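You operate a simulated robot arm through the tools that you are given. There is no shell and no other tool. Be economical: measure what you need, move in short steps, check, and stop when the job is done.

You run a simulated two-armed robot. Do the job below in one go: nothing can be reset, and whatever is moved stays where it is left.

Task
Dress the mop with the compound that the mop card names.
Fine: shield down before you start the buffer; put the bar back and stop the buffer with the red button. Set down upright: what you pick out.

It is judged by the outcome, as a careful person would: the job done as asked, and still so three seconds after it is handed in. It fails if anything else is knocked over, pushed out of place, dropped, spilled or broken.

Robot
Two 7-joint arms with fingered hands on one trunk that stands fixed in place. Base frame: the origin is at the foot of the trunk, x ahead of it, y to its left, z up; the work surface is at about z = 880. Units: mm, degrees, N and s.
The left shoulder is at [36, 186, 1308], the right one opposite. With the tool pointing down near the work surface each hand reaches from about 100 to 740 mm from the base axis, measured 20 degrees to its own side. Payload 3.6 kg a hand.
The tool frame of a hand sits at the grasp point between the pads (the TCP): z along the fingers, y along the line on which they close. The tips reach 26 mm beyond it. Largest opening 88 mm; the body of the gripper starts 30 mm behind the TCP. The gripper is a hand of 3 fingers: y runs from the thumb to the fingers, the wrist lies at [-17, -98, -164] in the tool frame, and closing takes about 1.5 s.
Orientation is that of the tool frame in the base frame, as a unit quaternion [x, y, z, w]. With the fingers straight down and the wrist toward the robot, the tool's x, y and z point along [0, 1, 0], [1, 0, 0] and [0, 0, -1] of the base frame.

Tools
- The arms move only by the tool play_rows. It takes "left_steps", "right_steps" or both (then of equal length, played together; a hand with none holds still); each is a list of rows, each an object of numbers (a shift or turn left out is 0, a gripper value left out holds the last): "tx", "ty", "tz": the shift along the base's x, y, z in mm; "wx", "wy", "wz": the turn, a rotation vector about the base's x, y, z in degrees. In form: [{"tx": .., "ty": .., "tz": .., "wx": .., "wy": .., "wz": ..}, ...]. A call has 1 to 8 rows; each row is the pose to reach, as a shift and turn from the pose commanded when the call began. "left_claw" and "right_claw" are, for a hand that has rows, the closure in counts, from 0 (fully open) to 255 (shut), set as the call begins (left out, the last holds). A row lasts 0.2 s, in which the tool goes at most 50 mm and 8.6 degrees; a call with a longer step from one row to the next is refused whole, and so is a gripper value outside its range. Where a pose cannot be reached the arm comes as near as it can. A force on the tool above 50 N (or 10 N above the force at the start of the call, whichever is more), or a blocked arm, ends the call early, and 0.2 s more pass. The fingers move at their own pace (about 153 mm/s each) and stop on an object; they squeeze with about 28 N. The grip force told is the motor's: it shows also when the fingers shut on nothing. Time passes only in rows, and 0.2 s behind the last, so rows that repeat a pose let the fingers close. The reply holds the time, the measured pose of the TCP, the force on the tool along the base axes, the opening and the grip force, in the units named above and with some noise, with the torque about the TCP (base axes, N m) and any sound that the robot's microphone picked up, and new pictures: "views" is both (left out), scene, wrist or none (wrist: the cameras of the hands that moved).
- Cameras (640 x 400 px; columns grow to the right, rows downward): "scene" is now at [202.6, -42.5, 1264.9]; the picture's right is [-0.58, -0.81, 0.00], its down [-0.02, 0.01, -1.00] and it looks along [0.81, -0.58, -0.02] (base axes); focal length 214 px, centre (320, 200). "left" rides on the left gripper at [-56, -80, -102] in its tool frame; the picture's right is [-0.73, -0.32, 0.60], its down [0.62, -0.66, 0.41] and it looks along [0.27, 0.68, 0.69] (tool axes); focal length 247 px, centre (320, 200). "right" rides on the right gripper at [56, -80, -102] in its tool frame; the picture's right is [-0.74, 0.32, -0.60], its down [-0.62, -0.67, 0.41] and it looks along [-0.27, 0.68, 0.69] (tool axes); focal length 247 px, centre (320, 200). There is no depth. A picture from a camera that has moved, and an enlarged one, comes with that camera's place and axes in the base frame and with its lens. The place of the scene camera against the robot may be out by one fixed shift of up to 25 mm in any direction.
- slide_trunk(by): slides the trunk up (or, below 0, down) by that many mm; the arms and the scene camera ride with it, the base frame stays. It gives what a move gives, with no picture.
- set_fingers(fingers, thumb_bend, thumb_turn, hand): sets how far each is bent, from 0 (flat) to 1 (curled in); at 0.3 the hand is open as for a grip, at 0.7 the pads meet at the TCP. One left out holds its place. A second passes; each finger stops where it meets its share of the squeeze, and holds until it gets a number again. A gripper value or a shape takes the hand back. It gives what a move gives, with no picture; readings hold the bend of each and the force on the fingers (four entries, about 0 where the hand has none), thumb and palm. thumb_turn goes from beside the hand (0) to across from the fingers (1), as for a grip.
- hand_shape(shape, hand): the hand has 3 fingers and takes this shape, open, in about a second: jaw (thumb against the fingers, like two jaws); tri (thumb and two fingers); tip (a fingertip pinch); poke (one finger out to press); point (the index stretched); flat (the hand flat); cup (the hand cupped); fist (a fist). The gripper value then closes the fingers along that shape, each until it touches; the sizes above hold for jaw. It gives what a move gives, with no picture.
- aim_head(pan, tilt): turns the head with the scene camera to pan (to the left, within 60 degrees either way) and tilt (down, from -29 to 69), counted from straight ahead of the robot. It gives what a move gives, and a new picture of the scene camera.
- zoom(camera, box): a new picture of the part [left, top, right, bottom] of that camera's present view, enlarged. The clock stands still meanwhile.
- sign_off(): hands the job in; it is judged then, once.

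Go step by step. Nothing tells you positions but the pictures and the camera data: compare them with the known pose of the tool, close in by small moves and look again before you grip or let go. The budget is 120 turns and 200 pictures, counting those below and the enlarged ones. Unless the task says otherwise, let go and move clear before handing in, and close with one line.

The tools are called after ">>>" as name(argument=value, ...) on one line, values as JSON. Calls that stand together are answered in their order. play_rows: Moves the arms, as the interface text tells. Its arguments: {"type":"object","properties":{"left_steps":{"type":"array","items":{"type":"object","properties":{"tx":{"type":"number"},"ty":{"type":"number"},"tz":{"type":"number"},"wx":{"type":"number"},"wy":{"type":"number"},"wz":{"type":"number"}}}},"left_claw":{"type":"number"},"right_steps":{"type":"array","items":{"type":"object","properties":{"tx":{"type":"number"},"ty":{"type":"number"},"tz":{"type":"number"},"wx":{"type":"number"},"wy":{"type":"number"},"wz":{"type":"number"}}}},"right_claw":{"type":"number"},"views":{"type":"string","enum":["both","scene","wrist","none"]}},"required":[]} The other tools are called the same way: slide_trunk (by) slides the trunk up or down; hand_shape (shape, hand) gives the hand a shape; set_fingers (fingers, thumb_bend, thumb_turn, hand) moves the fingers one by one; aim_head (pan, tilt) turns the head that bears the scene camera; zoom (camera, box) takes an enlarged picture of a part of a camera's view; sign_off () hands the job in.

At the start:

```text
time: 0.0
left_tool_pos: [408.3, -54.4, 1320.0]
left_tool_rot: [0.707, 0.707, -0.001, -0.001]
left_wrist_force: [0.2, -0.7, -0.5]
left_torque: [0.02, 0.02, 0.0]
left_grip_width: 87.9
left_grip_force: 0.1
left_shape: jaw
left_bend: [0.3, 0.3, 0.98]
left_finger forces: [0.0, 0.0, 0.0, 0.0, 0.0, 0.0]
right_tool_pos: [363.8, -441.8, 1340.4]
right_tool_rot: [0.707, 0.707, 0.0, 0.0]
right_wrist_force: [-0.2, 0.2, 0.9]
right_torque: [0.01, 0.0, -0.02]
right_grip_width: 87.7
right_grip_force: 0.1
right_shape: jaw
right_bend: [0.3, 0.3, 0.98]
right_finger forces: [0.0, 0.0, 0.1, 0.0, 0.1, 0.0]
trunk travel left (down, up): [-450.0, 307.0]
head pan, tilt: [-35.6, 1.1]
```

scene: 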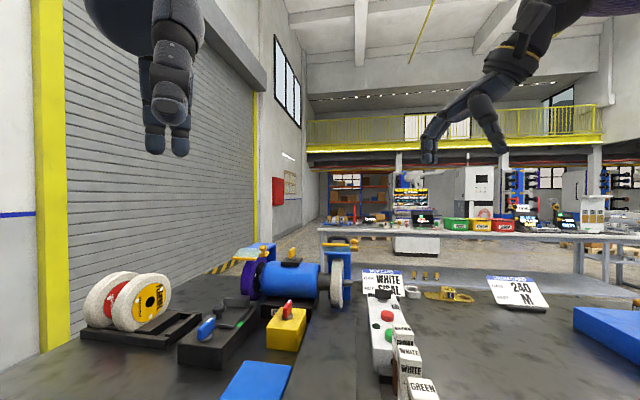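
right: 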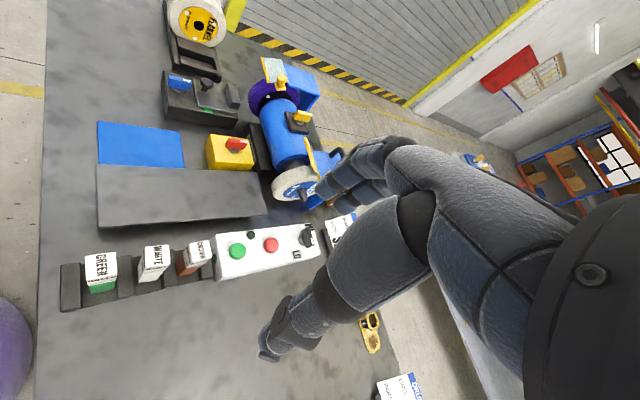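
left: 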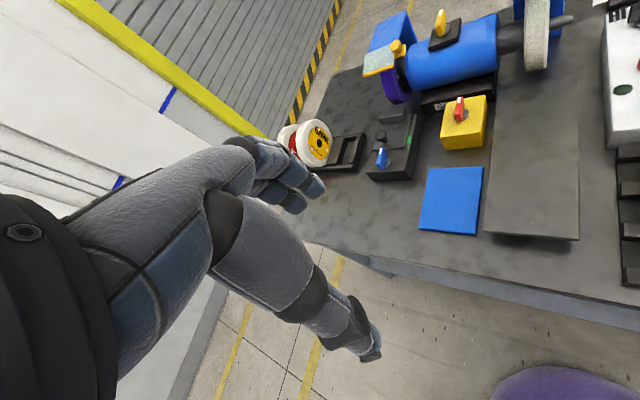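

I see a bench with a buffer, a control box with green and red buttons, a rack of bars and cards. I'll tilt the head for a better look and enlarge the cards.

>>> aim_head(pan=-35, tilt=35)

>>> zoom(camera="scene", box=[220, 60, 480, 260])

>>> zoom(camera="right", box=[50, 180, 350, 320])

>>> zoom(camera="right", box=[150, 0, 350, 220])

```text
time: 1.0
left_tool_pos: [408.8, -55.9, 1320.7]
left_tool_rot: [0.707, 0.707, -0.001, -0.001]
left_wrist_force: [0.3, -0.1, 0.7]
left_torque: [-0.01, 0.0, 0.01]
left_grip_width: 87.6
left_grip_force: 0.0
left_shape: jaw
left_bend: [0.3, 0.3, 0.98]
left_finger forces: [0.0, 0.1, 0.0, 0.0, 0.0, 0.1]
right_tool_pos: [363.4, -442.0, 1339.8]
right_tool_rot: [0.707, 0.707, 0.0, 0.0]
right_wrist_force: [0.2, 0.3, 0.0]
right_torque: [0.03, 0.01, -0.02]
right_grip_width: 87.7
right_grip_force: 0.0
right_shape: jaw
right_bend: [0.3, 0.3, 0.98]
right_finger forces: [0.0, 0.0, 0.0, 0.1, 0.0, 0.1]
trunk travel left (down, up): [-450.0, 307.0]
head pan, tilt: [-35.0, 35.0]
camera scene: at [201.2, -40.4, 1210.5], right [-0.57, -0.82, 0.0], down [-0.47, 0.33, -0.82], along [0.67, -0.47, -0.57], focal length 214 px, centre (320, 200)
```

scene: 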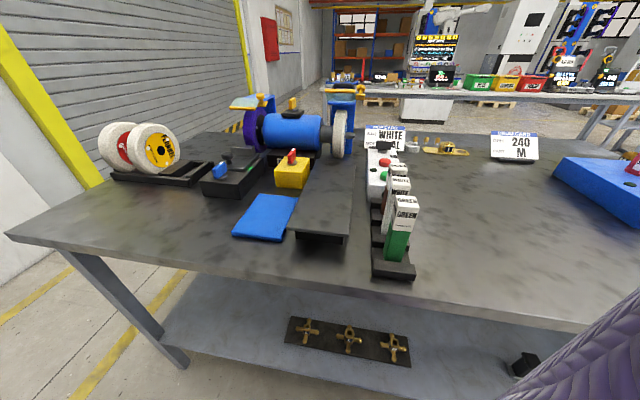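

```text
2.00 times, centred on (350, 160) of scene
camera zoom: at [201.2, -40.4, 1210.5], right [-0.57, -0.82, 0.0], down [-0.47, 0.33, -0.82], along [0.67, -0.47, -0.57], focal length 429 px, centre (260, 280)
```

zoom: 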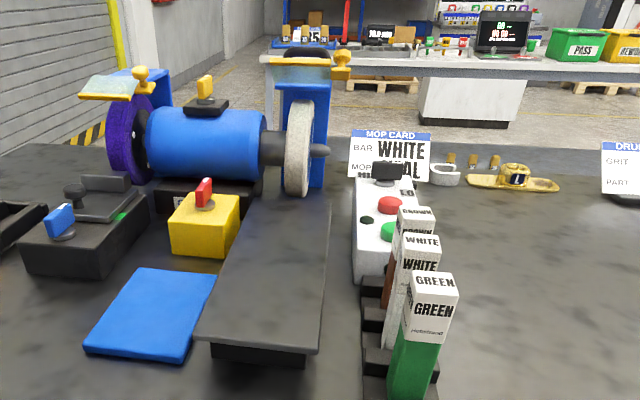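

```text
2.13 times, centred on (200, 250) of right
camera zoom: at [283.2, -385.3, 1442.0], right [0.32, -0.74, 0.6], down [-0.67, -0.62, -0.41], along [0.68, -0.27, -0.69], focal length 527 px, centre (576, 93)
```

zoom: 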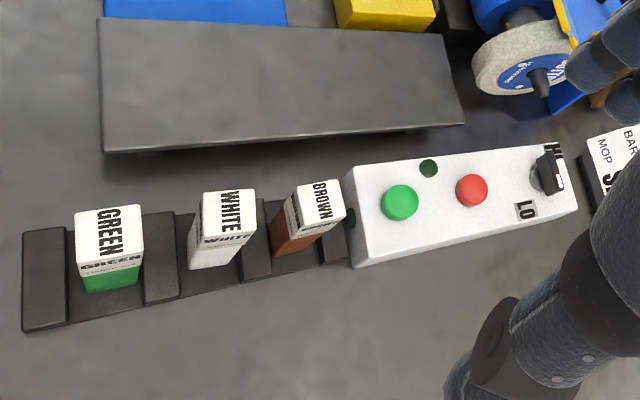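

```text
1.82 times, centred on (250, 110) of right
camera zoom: at [283.2, -385.3, 1442.0], right [0.32, -0.74, 0.6], down [-0.67, -0.62, -0.41], along [0.68, -0.27, -0.69], focal length 449 px, centre (447, 364)
```

zoom: 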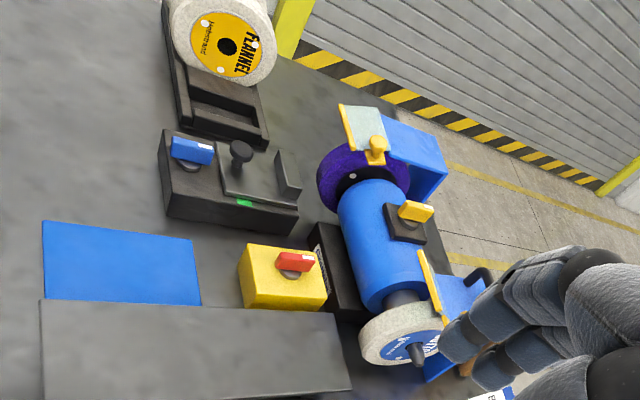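

The card reads BAR WHITE, MOP SISAL (I think). I need close-ups of the mop, shields, switches and card.

>>> zoom(camera="scene", box=[340, 110, 480, 200])

>>> zoom(camera="scene", box=[190, 80, 370, 200])

>>> zoom(camera="right", box=[230, 40, 370, 220])

```text
4.44 times, centred on (410, 155) of scene
camera zoom: at [201.2, -40.4, 1210.5], right [-0.57, -0.82, 0.0], down [-0.47, 0.33, -0.82], along [0.67, -0.47, -0.57], focal length 953 px, centre (-80, 400)
```

zoom: 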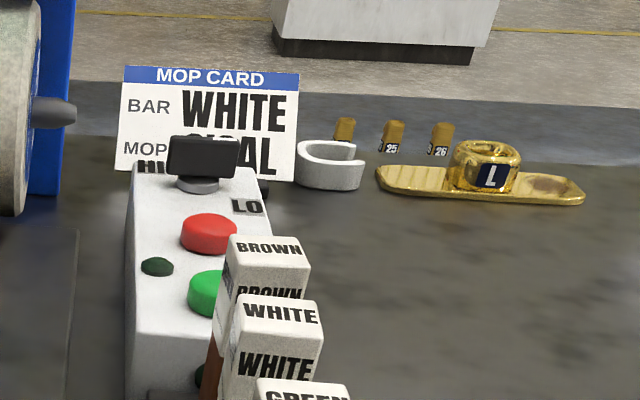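

```text
3.33 times, centred on (280, 140) of scene
camera zoom: at [201.2, -40.4, 1210.5], right [-0.57, -0.82, 0.0], down [-0.47, 0.33, -0.82], along [0.67, -0.47, -0.57], focal length 715 px, centre (453, 400)
```

zoom: 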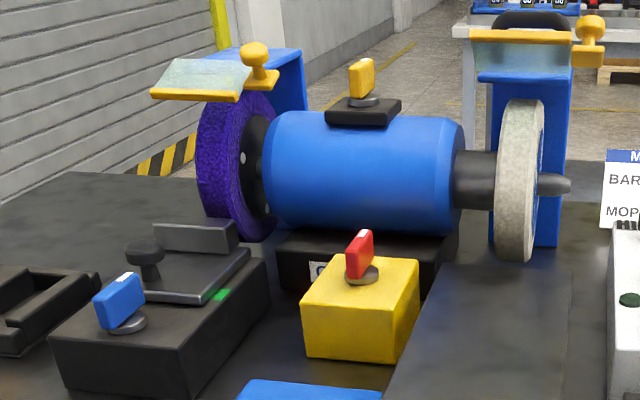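

```text
2.22 times, centred on (300, 130) of right
camera zoom: at [283.2, -385.3, 1442.0], right [0.32, -0.74, 0.6], down [-0.67, -0.62, -0.41], along [0.68, -0.27, -0.69], focal length 549 px, centre (364, 356)
```

zoom: 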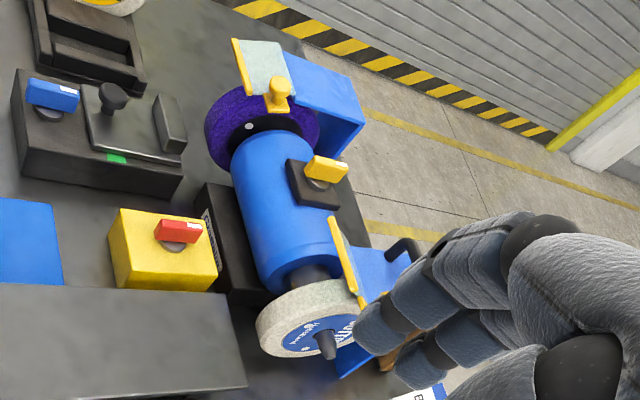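

The mop sits near (728,-489,985). I'll raise the trunk for a higher view of the card and shields, and enlarge the mop's label.

>>> zoom(camera="right", box=[270, 150, 360, 220])

>>> slide_trunk(by=250)

>>> aim_head(pan=-38, tilt=48)

>>> zoom(camera="scene", box=[220, 60, 420, 200])

```text
5.71 times, centred on (315, 185) of right
camera zoom: at [283.2, -385.3, 1442.0], right [0.32, -0.74, 0.6], down [-0.67, -0.62, -0.41], along [0.68, -0.27, -0.69], focal length 1411 px, centre (349, 286)
```

zoom: 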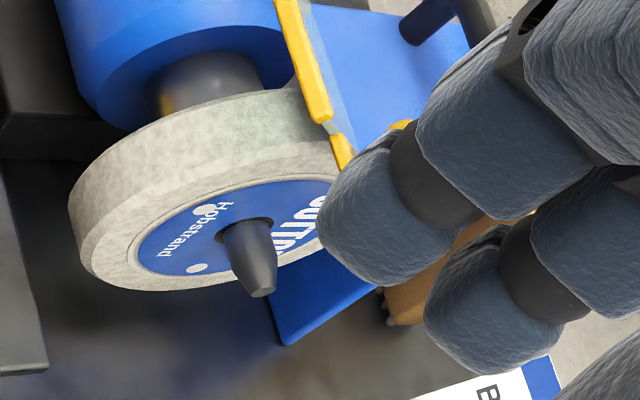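

```text
time: 3.6
left_tool_pos: [407.9, -55.8, 1570.9]
left_tool_rot: [0.706, 0.708, -0.001, -0.001]
left_wrist_force: [0.7, -0.5, -0.3]
left_torque: [-0.01, -0.04, -0.02]
left_grip_width: 87.8
left_grip_force: 0.1
left_shape: jaw
left_bend: [0.3, 0.3, 0.98]
left_finger forces: [0.0, 0.0, 0.0, 0.0, 0.0, 0.1]
right_tool_pos: [363.5, -442.6, 1589.5]
right_tool_rot: [0.708, 0.706, 0.0, 0.0]
right_wrist_force: [-0.3, -0.5, 0.2]
right_torque: [-0.03, 0.01, 0.01]
right_grip_width: 87.6
right_grip_force: 0.1
right_shape: jaw
right_bend: [0.3, 0.3, 0.98]
right_finger forces: [0.0, 0.0, 0.0, 0.1, 0.0, 0.0]
trunk travel left (down, up): [-700.0, 57.0]
head pan, tilt: [-35.0, 35.0]
```

```text
time: 4.3
left_tool_pos: [408.7, -54.2, 1570.3]
left_tool_rot: [0.707, 0.707, -0.001, 0.0]
left_wrist_force: [0.0, 0.2, -0.2]
left_torque: [0.03, 0.0, 0.04]
left_grip_width: 87.8
left_grip_force: 0.2
left_shape: jaw
left_bend: [0.3, 0.3, 0.98]
left_finger forces: [0.1, 0.1, 0.1, 0.0, 0.1, 0.1]
right_tool_pos: [363.5, -441.4, 1590.2]
right_tool_rot: [0.707, 0.707, 0.0, 0.0]
right_wrist_force: [-0.7, -0.1, 0.1]
right_torque: [-0.01, 0.01, -0.01]
right_grip_width: 87.7
right_grip_force: 0.0
right_shape: jaw
right_bend: [0.3, 0.3, 0.98]
right_finger forces: [0.0, 0.0, 0.0, 0.1, 0.1, 0.0]
trunk travel left (down, up): [-700.0, 57.0]
head pan, tilt: [-38.0, 48.0]
camera scene: at [182.8, -38.4, 1446.6], right [-0.62, -0.79, 0.0], down [-0.59, 0.46, -0.67], along [0.53, -0.41, -0.74], focal length 214 px, centre (320, 200)
```

scene: 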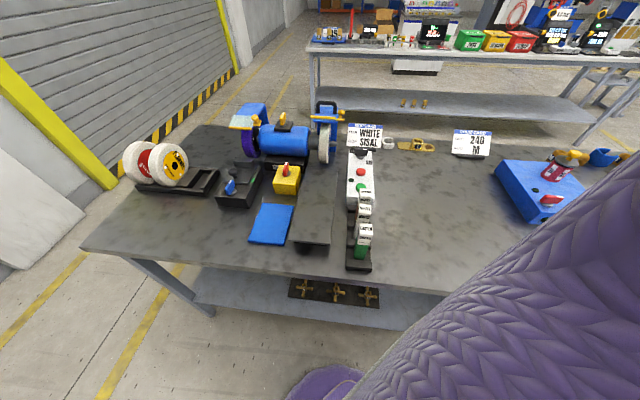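

```text
2.86 times, centred on (320, 130) of scene
camera zoom: at [182.8, -38.4, 1446.6], right [-0.62, -0.79, 0.0], down [-0.59, 0.46, -0.67], along [0.53, -0.41, -0.74], focal length 613 px, centre (320, 400)
```

zoom: 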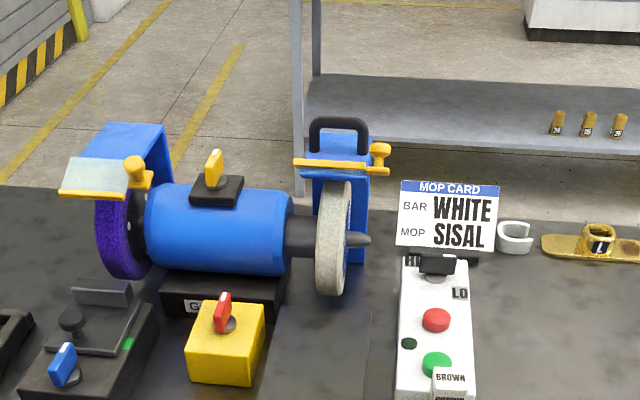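

The fitted right mop's label seems to read COTTON, so the sisal may be the purple wheel on the left. I'll lower the trunk back and swing the left hand's camera round to read the left wheel's face.

>>> slide_trunk(by=-250)

>>> play_rows(left_steps=[{"tx": 26, "ty": 34, "tz": -5, "wz": -7.5}, {"tx": 52, "ty": 68, "tz": -10, "wz": -15}, {"tx": 78, "ty": 102, "tz": -15, "wz": -22.5}, {"tx": 104, "ty": 136, "tz": -20, "wz": -30}, {"tx": 130, "ty": 170, "tz": -25, "wz": -37.5}, {"tx": 156, "ty": 204, "tz": -30, "wz": -45}, {"tx": 182, "ty": 238, "tz": -35, "wz": -52.5}, {"tx": 208, "ty": 272, "tz": -40, "wz": -60}], views="wrist")

```text
time: 6.9
left_tool_pos: [407.3, -54.6, 1320.7]
left_tool_rot: [0.707, 0.707, 0.0, -0.001]
left_wrist_force: [-0.3, 0.2, -1.0]
left_torque: [-0.02, -0.01, -0.02]
left_grip_width: 87.7
left_grip_force: 0.0
left_shape: jaw
left_bend: [0.3, 0.3, 0.98]
left_finger forces: [0.0, 0.0, 0.0, 0.0, 0.0, 0.0]
right_tool_pos: [363.2, -442.0, 1342.0]
right_tool_rot: [0.707, 0.707, 0.001, 0.001]
right_wrist_force: [-0.9, -0.2, 0.2]
right_torque: [0.0, 0.01, 0.01]
right_grip_width: 87.9
right_grip_force: 0.1
right_shape: jaw
right_bend: [0.3, 0.3, 0.98]
right_finger forces: [0.0, 0.0, 0.0, 0.0, 0.0, 0.0]
trunk travel left (down, up): [-450.0, 307.0]
head pan, tilt: [-38.0, 48.0]
```

```text
time: 8.7
left_tool_pos: [615.8, 216.4, 1278.7]
left_tool_rot: [0.966, 0.258, -0.001, 0.001]
left_wrist_force: [0.3, -0.3, 0.1]
left_torque: [-0.02, 0.0, -0.02]
left_grip_width: 87.4
left_grip_force: 0.1
left_shape: jaw
left_bend: [0.3, 0.3, 0.98]
left_finger forces: [0.0, 0.1, 0.0, 0.0, 0.0, 0.0]
right_tool_pos: [365.0, -442.1, 1339.9]
right_tool_rot: [0.707, 0.707, 0.0, 0.0]
right_wrist_force: [-0.4, 0.1, 0.3]
right_torque: [-0.01, -0.02, -0.03]
right_grip_width: 87.5
right_grip_force: 0.0
right_shape: jaw
right_bend: [0.3, 0.3, 0.98]
right_finger forces: [0.0, 0.1, 0.0, 0.0, 0.0, 0.1]
trunk travel left (down, up): [-450.0, 307.0]
head pan, tilt: [-38.0, 48.0]
camera left: at [527.6, 257.7, 1381.5], right [-0.8, -0.09, -0.6], down [0.21, 0.89, -0.41], along [0.57, -0.45, -0.69], focal length 247 px, centre (320, 200)
```

left: 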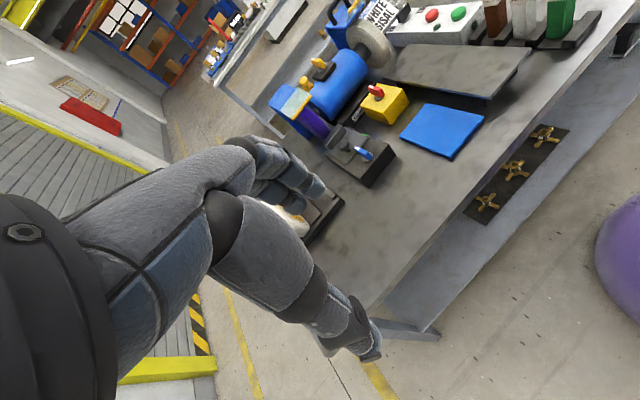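

>>> zoom(camera="left", box=[250, 70, 410, 190])

```text
3.33 times, centred on (330, 130) of left
camera zoom: at [527.6, 257.7, 1381.5], right [-0.8, -0.09, -0.6], down [0.21, 0.89, -0.41], along [0.57, -0.45, -0.69], focal length 823 px, centre (287, 433)
```

zoom: 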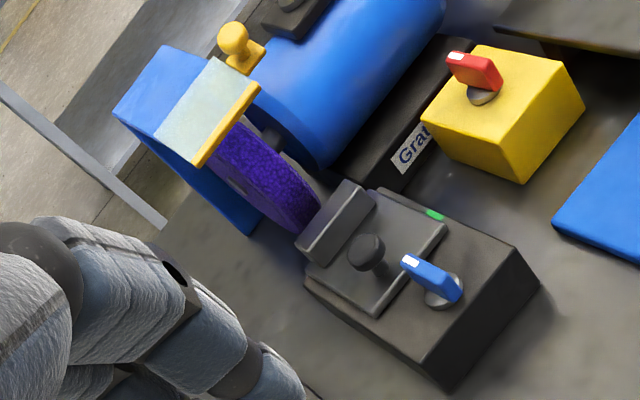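

>>> play_rows(left_steps=[{"tx": 15, "ty": 10, "tz": -35, "wz": -6}, {"tx": 30, "ty": 20, "tz": -70, "wz": -12}, {"tx": 45, "ty": 30, "tz": -105, "wz": -18}, {"tx": 60, "ty": 40, "tz": -140, "wz": -24}], right_steps=[{"ty": -40, "tz": -20}, {"ty": -80, "tz": -40}, {"ty": -120, "tz": -60}, {"ty": -160, "tz": -80}], views="wrist")

```text
time: 9.7
left_tool_pos: [613.7, 252.9, 1137.2]
left_tool_rot: [0.998, 0.061, 0.0, 0.001]
left_wrist_force: [0.1, -0.7, 0.6]
left_torque: [0.01, -0.01, -0.04]
left_grip_width: 87.9
left_grip_force: 0.1
left_shape: jaw
left_bend: [0.3, 0.3, 0.98]
left_finger forces: [0.0, 0.0, 0.0, 0.1, 0.1, 0.1]
left hand out of reach, approached as far as the arm can: row 2, 3, 4
right_tool_pos: [364.0, -602.2, 1258.9]
right_tool_rot: [0.707, 0.707, 0.001, 0.001]
right_wrist_force: [-0.3, 0.0, 0.2]
right_torque: [0.0, -0.01, 0.0]
right_grip_width: 87.6
right_grip_force: 0.1
right_shape: jaw
right_bend: [0.3, 0.3, 0.98]
right_finger forces: [0.1, 0.1, 0.0, 0.0, 0.0, 0.0]
trunk travel left (down, up): [-450.0, 307.0]
head pan, tilt: [-38.0, 48.0]
camera right: at [283.7, -545.9, 1360.9], right [0.32, -0.73, 0.6], down [-0.66, -0.62, -0.41], along [0.68, -0.27, -0.69], focal length 247 px, centre (320, 200)
camera left: at [548.8, 325.1, 1239.6], right [-0.77, 0.23, -0.6], down [0.54, 0.74, -0.41], along [0.35, -0.64, -0.69], focal length 247 px, centre (320, 200)
```

right: 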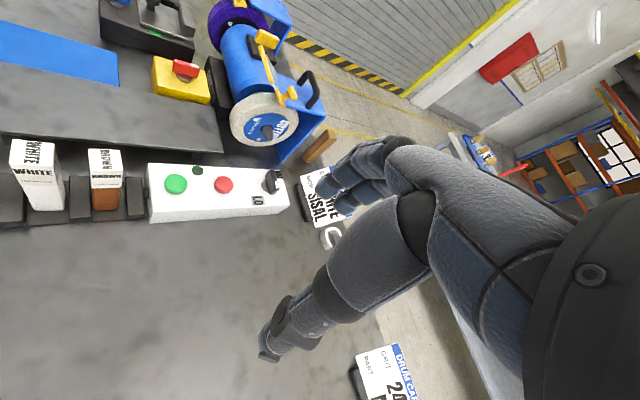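
left: 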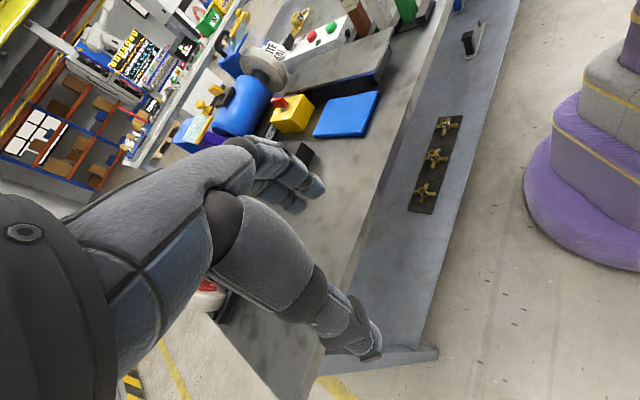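

>>> zoom(camera="right", box=[200, 20, 340, 180])

>>> zoom(camera="left", box=[160, 70, 260, 170])

```text
2.50 times, centred on (270, 100) of right
camera zoom: at [283.7, -545.9, 1360.9], right [0.32, -0.73, 0.6], down [-0.66, -0.62, -0.41], along [0.68, -0.27, -0.69], focal length 617 px, centre (445, 450)
```

zoom: 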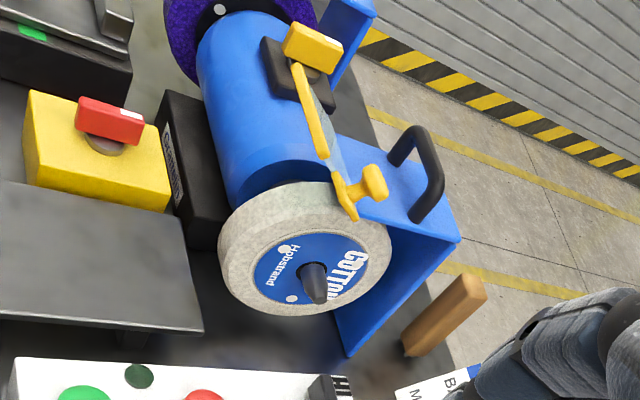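

```text
4.00 times, centred on (210, 120) of left
camera zoom: at [548.8, 325.1, 1239.6], right [-0.77, 0.23, -0.6], down [0.54, 0.74, -0.41], along [0.35, -0.64, -0.69], focal length 988 px, centre (760, 520)
```

zoom: 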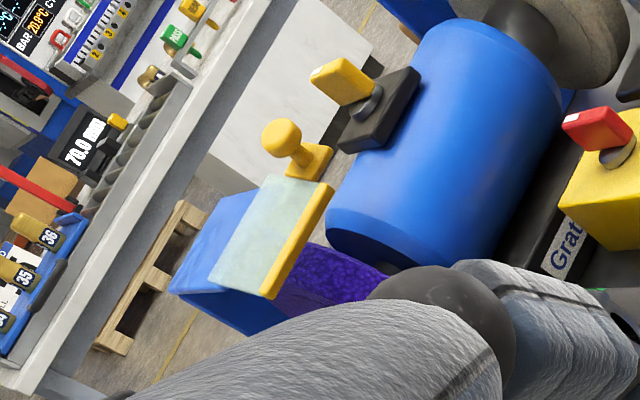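

The fitted mop is COTTON, with its shield up; the compound is WHITE. The white bar's top is near (398,-359,1011), green button (505,-463,941), red (561,-518,941), shield knob about (680,-510,1118). I'll bring the right hand round, facing the bench, to see the shield up close.

>>> play_rows(right_steps=[{"tx": 25, "ty": 25, "tz": 10, "wz": -7.5}, {"tx": 50, "ty": 50, "tz": 20, "wz": -15}, {"tx": 75, "ty": 75, "tz": 30, "wz": -22.5}, {"tx": 100, "ty": 100, "tz": 30, "wz": -30}, {"tx": 125, "ty": 125, "tz": 30, "wz": -37.5}, {"tx": 146, "ty": 150, "tz": 30, "wz": -44}], views="both")

>>> zoom(camera="right", box=[100, 0, 420, 200])

```text
time: 11.1
left_tool_pos: [614.5, 252.5, 1136.0]
left_tool_rot: [0.998, 0.063, 0.0, 0.0]
left_wrist_force: [0.3, 0.6, -0.1]
left_torque: [0.02, -0.01, -0.01]
left_grip_width: 87.8
left_grip_force: 0.0
left_shape: jaw
left_bend: [0.3, 0.3, 0.98]
left_finger forces: [0.1, 0.0, 0.0, 0.0, 0.0, 0.0]
right_tool_pos: [509.8, -450.2, 1290.1]
right_tool_rot: [0.921, 0.389, 0.0, 0.0]
right_wrist_force: [0.2, -1.6, 0.2]
right_torque: [0.0, 0.0, 0.0]
right_grip_width: 87.7
right_grip_force: 0.0
right_shape: jaw
right_bend: [0.3, 0.3, 0.98]
right_finger forces: [0.0, 0.0, 0.0, 0.0, 0.1, 0.1]
trunk travel left (down, up): [-450.0, 307.0]
head pan, tilt: [-38.0, 48.0]
camera scene: at [191.1, -37.7, 1191.5], right [-0.62, -0.79, 0.0], down [-0.59, 0.46, -0.67], along [0.53, -0.41, -0.74], focal length 214 px, centre (320, 200)
camera right: at [490.5, -353.6, 1392.3], right [-0.28, -0.75, 0.6], down [-0.91, 0.02, -0.41], along [0.3, -0.66, -0.69], focal length 247 px, centre (320, 200)
```

scene: 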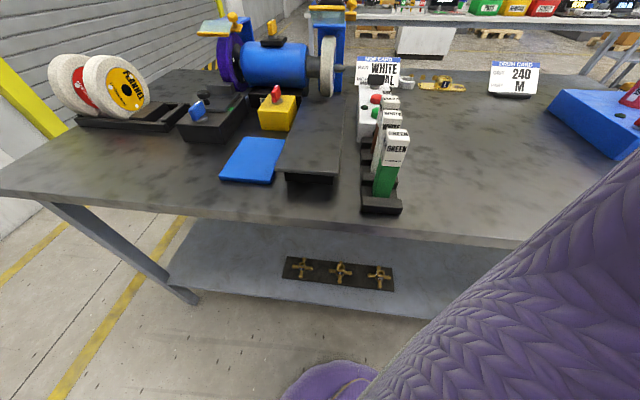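
right: 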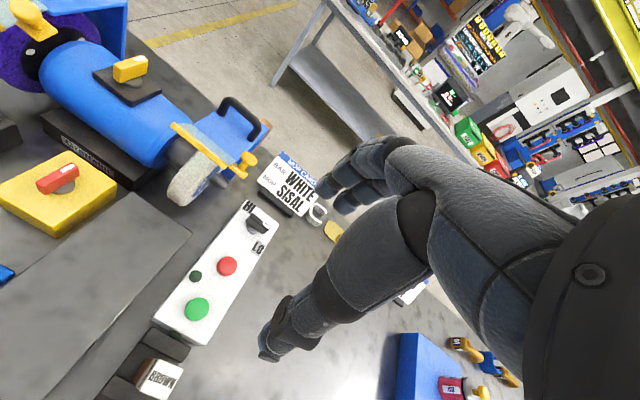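

```text
2.00 times, centred on (260, 100) of right
camera zoom: at [490.5, -353.6, 1392.3], right [-0.28, -0.75, 0.6], down [-0.91, 0.02, -0.41], along [0.3, -0.66, -0.69], focal length 494 px, centre (440, 400)
```

zoom: 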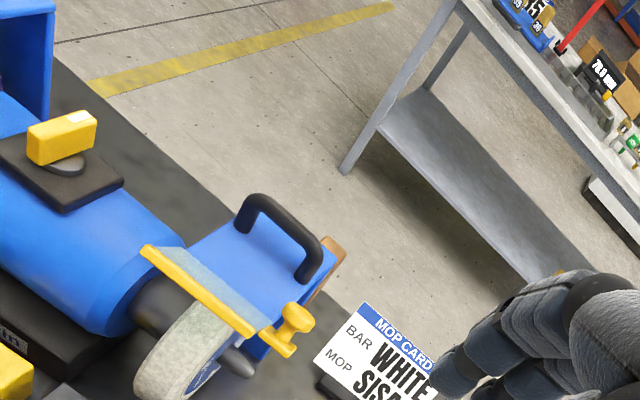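

The shield over the cotton mop stands raised, with its front strip at about (690,-447,1112). I'll shut the right fingers, tilt the hand forward and bring the tips just above the strip.

>>> play_rows(right_steps=[{"tx": 25, "ty": 1, "tz": -5, "wx": -5.2, "wy": -5.4}, {"tx": 50, "ty": 2, "tz": -15, "wx": -10.4, "wy": -10.8}, {"tx": 75, "ty": 4, "tz": -30, "wx": -15.6, "wy": -16.2}, {"tx": 100, "ty": 5, "tz": -45, "wx": -20.8, "wy": -21.6}, {"tx": 125, "ty": 6, "tz": -60, "wx": -26, "wy": -27}, {"tx": 150, "ty": 7, "tz": -70, "wx": -31, "wy": -32.4}, {"tx": 174, "ty": 8, "tz": -80, "wx": -31, "wy": -32.4}, {"tx": 174, "ty": 8, "tz": -80, "wx": -31, "wy": -32.4}], right_claw=255, views="both")

>>> aim_head(pan=-38, tilt=20)

>>> zoom(camera="scene", box=[210, 110, 430, 250])

```text
time: 12.9
left_tool_pos: [614.3, 253.1, 1137.2]
left_tool_rot: [0.998, 0.063, 0.0, -0.001]
left_wrist_force: [0.5, 0.8, 0.1]
left_torque: [0.02, -0.05, -0.01]
left_grip_width: 87.7
left_grip_force: 0.1
left_shape: jaw
left_bend: [0.3, 0.3, 0.98]
left_finger forces: [0.1, 0.0, 0.0, 0.0, 0.1, 0.0]
right_tool_pos: [682.9, -442.1, 1210.6]
right_tool_rot: [0.851, 0.361, 0.151, 0.351]
right_wrist_force: [0.7, 0.5, 0.0]
right_torque: [0.0, 0.0, -0.01]
right_grip_width: 0.0
right_grip_force: 28.4
right_shape: jaw
right_bend: [0.7, 0.46, 1.0]
right_finger forces: [0.0, 0.0, 0.1, 0.0, 0.0, 0.1]
trunk travel left (down, up): [-450.0, 307.0]
head pan, tilt: [-38.0, 48.0]
camera scene: at [190.8, -38.6, 1191.5], right [-0.62, -0.79, 0.0], down [-0.59, 0.46, -0.67], along [0.53, -0.41, -0.74], focal length 214 px, centre (320, 200)
camera right: at [628.5, -312.9, 1226.3], right [-0.65, -0.39, 0.65], down [-0.56, -0.32, -0.76], along [0.51, -0.86, -0.01], focal length 247 px, centre (320, 200)
```

scene: 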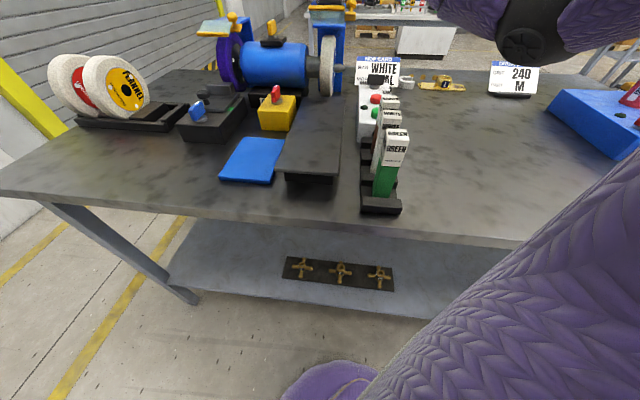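
right: 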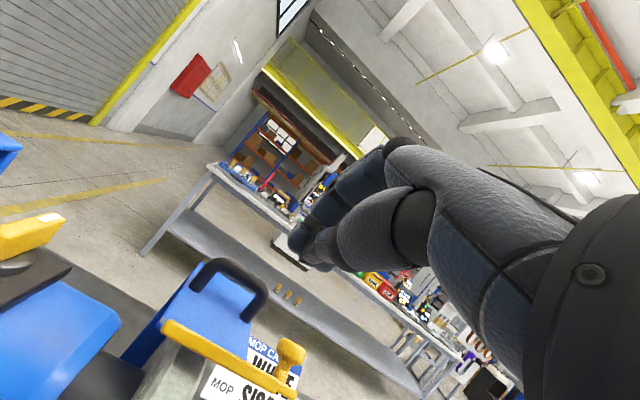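

```text
time: 13.8
left_tool_pos: [613.3, 253.8, 1136.0]
left_tool_rot: [0.998, 0.063, 0.0, -0.001]
left_wrist_force: [-1.5, -0.3, 0.1]
left_torque: [-0.02, 0.02, 0.01]
left_grip_width: 88.0
left_grip_force: 0.1
left_shape: jaw
left_bend: [0.3, 0.3, 0.98]
left_finger forces: [0.0, 0.0, 0.0, 0.1, 0.0, 0.0]
right_tool_pos: [682.3, -442.1, 1210.5]
right_tool_rot: [0.851, 0.362, 0.152, 0.351]
right_wrist_force: [0.0, 0.4, 0.1]
right_torque: [0.01, 0.01, 0.01]
right_grip_width: 0.2
right_grip_force: 28.0
right_shape: jaw
right_bend: [0.7, 0.46, 1.0]
right_finger forces: [0.0, 0.0, 0.0, 0.1, 0.0, 0.0]
trunk travel left (down, up): [-450.0, 307.0]
head pan, tilt: [-38.0, 20.0]
camera scene: at [202.5, -47.1, 1234.2], right [-0.62, -0.79, 0.0], down [-0.27, 0.21, -0.94], along [0.74, -0.58, -0.34], focal length 214 px, centre (320, 200)
```

scene: 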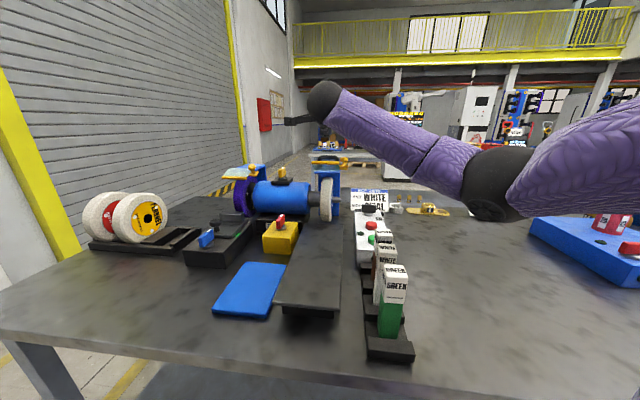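

```text
2.86 times, centred on (320, 180) of scene
camera zoom: at [202.5, -47.1, 1234.2], right [-0.62, -0.79, 0.0], down [-0.27, 0.21, -0.94], along [0.74, -0.58, -0.34], focal length 613 px, centre (320, 257)
```

zoom: 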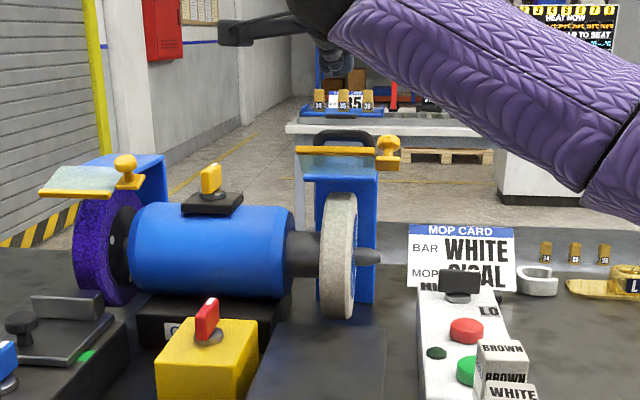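

The scene shows the fingertips above the shield strip. I'll descend in short steps and watch the force.

>>> play_rows(right_steps=[{"tz": -20}, {"tz": -40}, {"tz": -50}, {"tz": -58}, {"tz": -58}], views="wrist")

>>> zoom(camera="scene", box=[270, 100, 390, 220])

```text
time: 15.0
left_tool_pos: [614.4, 253.4, 1136.9]
left_tool_rot: [0.998, 0.063, -0.001, 0.0]
left_wrist_force: [-0.3, 0.1, 0.2]
left_torque: [-0.03, 0.02, -0.04]
left_grip_width: 87.8
left_grip_force: 0.0
left_shape: jaw
left_bend: [0.3, 0.3, 0.98]
left_finger forces: [0.0, 0.0, 0.1, 0.1, 0.0, 0.0]
right_tool_pos: [684.1, -442.6, 1150.7]
right_tool_rot: [0.851, 0.361, 0.152, 0.351]
right_wrist_force: [0.0, -0.2, 0.3]
right_torque: [-0.02, 0.01, 0.04]
right_grip_width: 0.0
right_grip_force: 28.1
right_shape: jaw
right_bend: [0.7, 0.46, 1.0]
right_finger forces: [0.0, 0.0, 0.1, 0.2, 0.1, 0.0]
trunk travel left (down, up): [-450.0, 307.0]
head pan, tilt: [-38.0, 20.0]
camera right: at [629.3, -313.7, 1167.6], right [-0.65, -0.39, 0.65], down [-0.56, -0.32, -0.76], along [0.51, -0.86, -0.01], focal length 247 px, centre (320, 200)
```

right: 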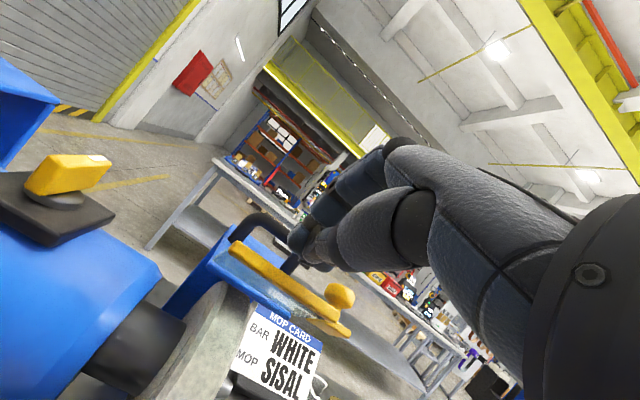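

```text
3.33 times, centred on (330, 160) of scene
camera zoom: at [202.5, -47.1, 1234.3], right [-0.62, -0.79, 0.0], down [-0.27, 0.21, -0.94], along [0.74, -0.58, -0.34], focal length 715 px, centre (287, 333)
```

zoom: 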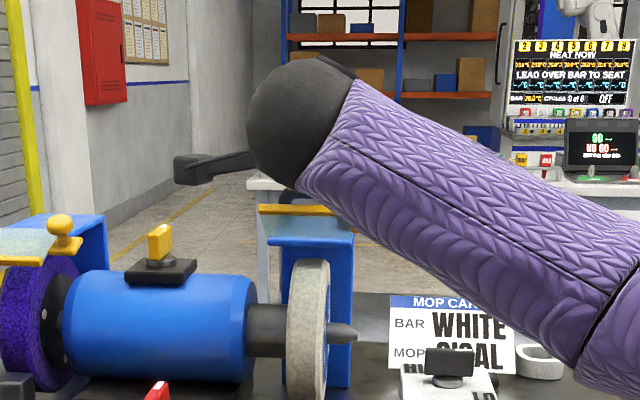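

>>> play_rows(right_steps=[{"tz": -8}, {"tz": -16}, {"tz": -24}, {"tz": -32}, {"tz": -40}], views="wrist")

```text
time: 16.2
left_tool_pos: [614.1, 253.6, 1136.6]
left_tool_rot: [0.998, 0.063, 0.0, -0.001]
left_wrist_force: [0.3, -0.5, 0.1]
left_torque: [0.0, -0.01, 0.01]
left_grip_width: 87.8
left_grip_force: 0.2
left_shape: jaw
left_bend: [0.3, 0.3, 0.98]
left_finger forces: [0.0, 0.0, 0.0, 0.0, 0.0, 0.1]
right_tool_pos: [683.4, -443.4, 1113.6]
right_tool_rot: [0.851, 0.36, 0.15, 0.35]
right_wrist_force: [-0.8, -0.8, 0.3]
right_torque: [0.02, 0.01, -0.02]
right_grip_width: 0.0
right_grip_force: 28.2
right_shape: jaw
right_bend: [0.7, 0.46, 1.0]
right_finger forces: [0.0, 0.0, 0.0, 0.1, 0.1, 0.0]
trunk travel left (down, up): [-450.0, 307.0]
head pan, tilt: [-38.0, 20.0]
camera right: at [629.5, -313.4, 1128.3], right [-0.65, -0.39, 0.65], down [-0.56, -0.32, -0.76], along [0.51, -0.86, -0.01], focal length 247 px, centre (320, 200)
```

right: 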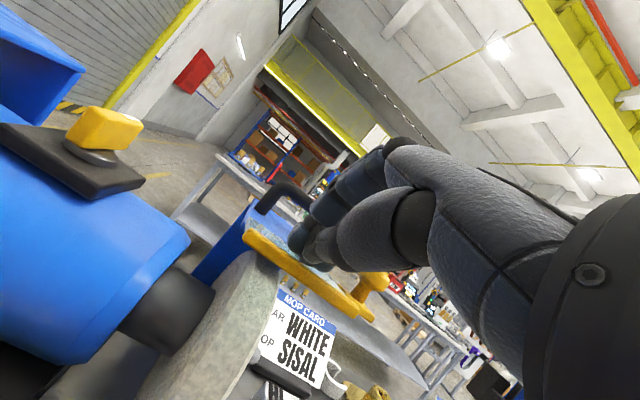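

>>> play_rows(right_steps=[{"tz": -6}, {"tz": -12}, {"tz": -18}, {"tz": -24}], views="both")

>>> zoom(camera="right", box=[200, 150, 440, 350])

```text
time: 17.2
left_tool_pos: [613.4, 254.8, 1136.6]
left_tool_rot: [0.998, 0.063, 0.0, 0.0]
left_wrist_force: [0.5, 0.7, 0.0]
left_torque: [-0.01, 0.0, 0.02]
left_grip_width: 87.9
left_grip_force: 0.3
left_shape: jaw
left_bend: [0.3, 0.3, 0.98]
left_finger forces: [0.1, 0.0, 0.0, 0.1, 0.0, 0.0]
right_tool_pos: [682.1, -441.5, 1092.1]
right_tool_rot: [0.85, 0.361, 0.155, 0.352]
right_wrist_force: [-2.9, 0.9, 10.1]
right_torque: [-0.09, -0.11, 0.02]
right_grip_width: 0.1
right_grip_force: 28.3
right_shape: jaw
right_bend: [0.7, 0.46, 1.0]
right_finger forces: [0.0, 0.0, 0.0, 0.0, 0.0, 0.0]
trunk travel left (down, up): [-450.0, 307.0]
head pan, tilt: [-38.0, 20.0]
camera scene: at [201.3, -46.2, 1234.8], right [-0.62, -0.79, 0.0], down [-0.27, 0.21, -0.94], along [0.74, -0.58, -0.34], focal length 214 px, centre (320, 200)
camera right: at [628.5, -312.6, 1107.9], right [-0.66, -0.39, 0.64], down [-0.56, -0.32, -0.77], along [0.51, -0.86, -0.01], focal length 247 px, centre (320, 200)
```

scene: 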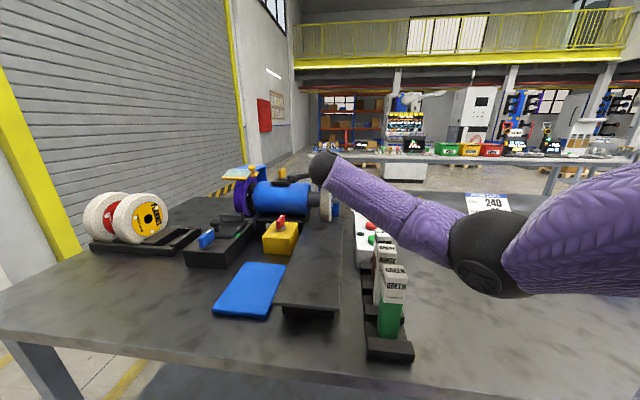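
right: 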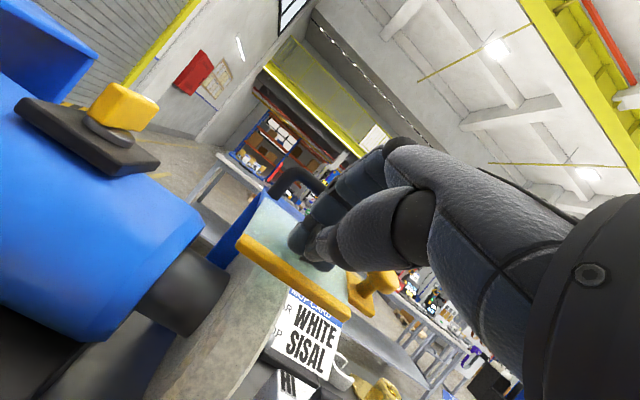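

```text
2.00 times, centred on (320, 250) of right
camera zoom: at [628.5, -312.6, 1107.9], right [-0.66, -0.39, 0.64], down [-0.56, -0.32, -0.77], along [0.51, -0.86, -0.01], focal length 494 px, centre (320, 100)
```

zoom: 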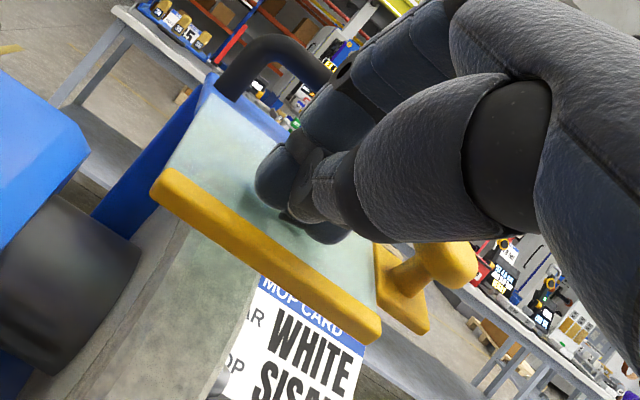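

The shield has swung down under the fingers, about 10 N now. I'll press a little more to find the stop.

>>> play_rows(right_steps=[{"tz": -4}, {"tz": -8}], views="wrist")

```text
time: 17.8
left_tool_pos: [610.4, 256.2, 1139.1]
left_tool_rot: [0.998, 0.062, 0.001, 0.001]
left_wrist_force: [0.1, -0.9, 0.5]
left_torque: [-0.04, 0.01, -0.03]
left_grip_width: 87.6
left_grip_force: 0.0
left_shape: jaw
left_bend: [0.3, 0.3, 0.98]
left_finger forces: [0.0, 0.1, 0.1, 0.1, 0.0, 0.0]
right_tool_pos: [681.2, -441.0, 1090.2]
right_tool_rot: [0.848, 0.36, 0.157, 0.355]
right_wrist_force: [-5.7, 1.7, 28.8]
right_torque: [-0.49, -0.2, -0.09]
right_grip_width: 0.0
right_grip_force: 27.9
right_shape: jaw
right_bend: [0.7, 0.47, 1.0]
right_finger forces: [0.0, 34.5, 0.0, 0.1, 0.1, 0.0]
trunk travel left (down, up): [-450.0, 307.0]
head pan, tilt: [-38.0, 20.0]
camera right: at [627.1, -311.6, 1104.5], right [-0.66, -0.39, 0.64], down [-0.55, -0.33, -0.77], along [0.51, -0.86, 0.0], focal length 247 px, centre (320, 200)
```

right: 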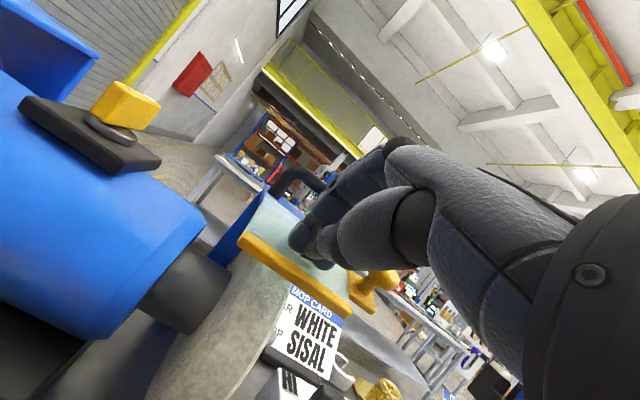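

The shield is against its stop. I'll lift off, back away and check that it stays down.

>>> play_rows(right_steps=[{"tz": 30}, {"tz": 75}, {"tz": 120}, {"tx": -30, "tz": 160, "wx": 5.2, "wy": 5.4}, {"tx": -65, "ty": 0, "tz": 180, "wx": 10.4, "wy": 10.8}, {"tx": -100, "ty": 0, "tz": 190, "wx": 15.6, "wy": 16.2}, {"tx": -135, "ty": 0, "tz": 200, "wx": 20.8, "wy": 21.6}, {"tx": -174, "ty": 0, "tz": 200, "wx": 26, "wy": 27}], views="both")

>>> zoom(camera="scene", box=[210, 110, 430, 250])

```text
time: 19.6
left_tool_pos: [613.2, 253.5, 1136.4]
left_tool_rot: [0.998, 0.063, 0.0, -0.001]
left_wrist_force: [0.6, -0.3, 0.5]
left_torque: [-0.03, 0.02, 0.0]
left_grip_width: 87.7
left_grip_force: 0.0
left_shape: jaw
left_bend: [0.3, 0.3, 0.98]
left_finger forces: [0.0, 0.0, 0.0, 0.0, 0.0, 0.0]
right_tool_pos: [508.0, -443.0, 1282.6]
right_tool_rot: [0.919, 0.39, 0.027, 0.059]
right_wrist_force: [-1.4, -0.5, 0.0]
right_torque: [0.02, 0.03, 0.0]
right_grip_width: 0.0
right_grip_force: 28.1
right_shape: jaw
right_bend: [0.7, 0.47, 1.0]
right_finger forces: [0.0, 0.0, 0.1, 0.0, 0.1, 0.1]
trunk travel left (down, up): [-450.0, 307.0]
head pan, tilt: [-38.0, 20.0]
camera scene: at [202.1, -47.3, 1234.4], right [-0.62, -0.79, 0.0], down [-0.27, 0.21, -0.94], along [0.74, -0.58, -0.34], focal length 214 px, centre (320, 200)
camera right: at [479.3, -338.7, 1372.4], right [-0.34, -0.7, 0.63], down [-0.87, -0.03, -0.49], along [0.36, -0.72, -0.6], focal length 247 px, centre (320, 200)
```

scene: 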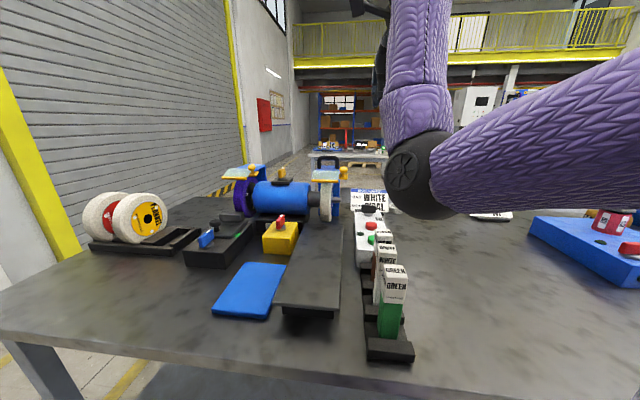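
right: 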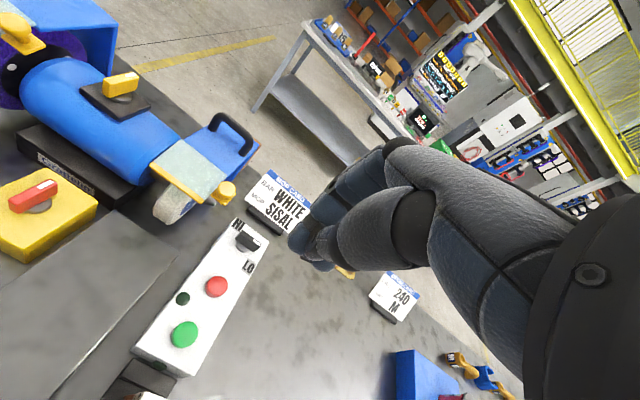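

```text
2.86 times, centred on (320, 180) of scene
camera zoom: at [202.1, -47.3, 1234.4], right [-0.62, -0.79, 0.0], down [-0.27, 0.21, -0.94], along [0.74, -0.58, -0.34], focal length 613 px, centre (320, 257)
```

zoom: 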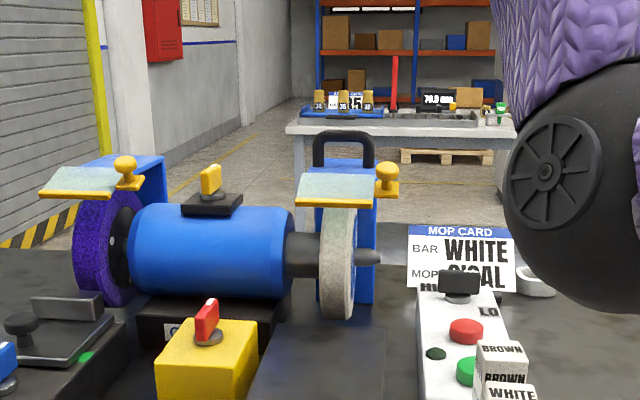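

The shield is down like its twin. I'll check the rack's red label before taking the bar.

>>> zoom(camera="scene", box=[70, 180, 190, 260])

>>> zoom(camera="right", box=[120, 100, 300, 240])

```text
5.00 times, centred on (130, 220) of scene
camera zoom: at [202.1, -47.3, 1234.4], right [-0.62, -0.79, 0.0], down [-0.27, 0.21, -0.94], along [0.74, -0.58, -0.34], focal length 1072 px, centre (1270, 100)
```

zoom: 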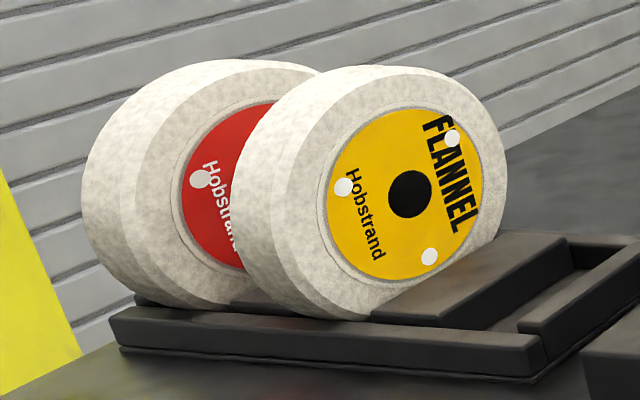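

```text
2.86 times, centred on (210, 170) of right
camera zoom: at [479.3, -338.7, 1372.4], right [-0.34, -0.7, 0.63], down [-0.87, -0.03, -0.49], along [0.36, -0.72, -0.6], focal length 706 px, centre (634, 286)
```

zoom: 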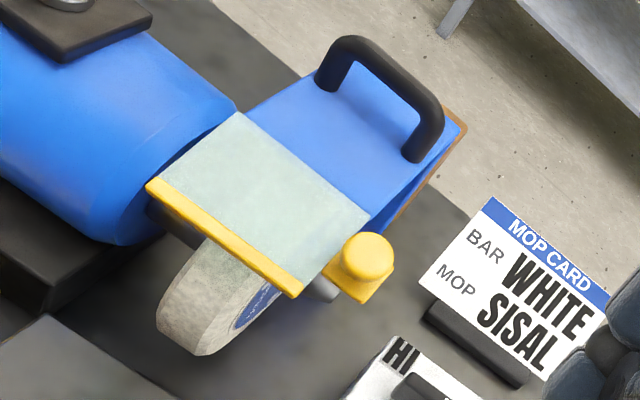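

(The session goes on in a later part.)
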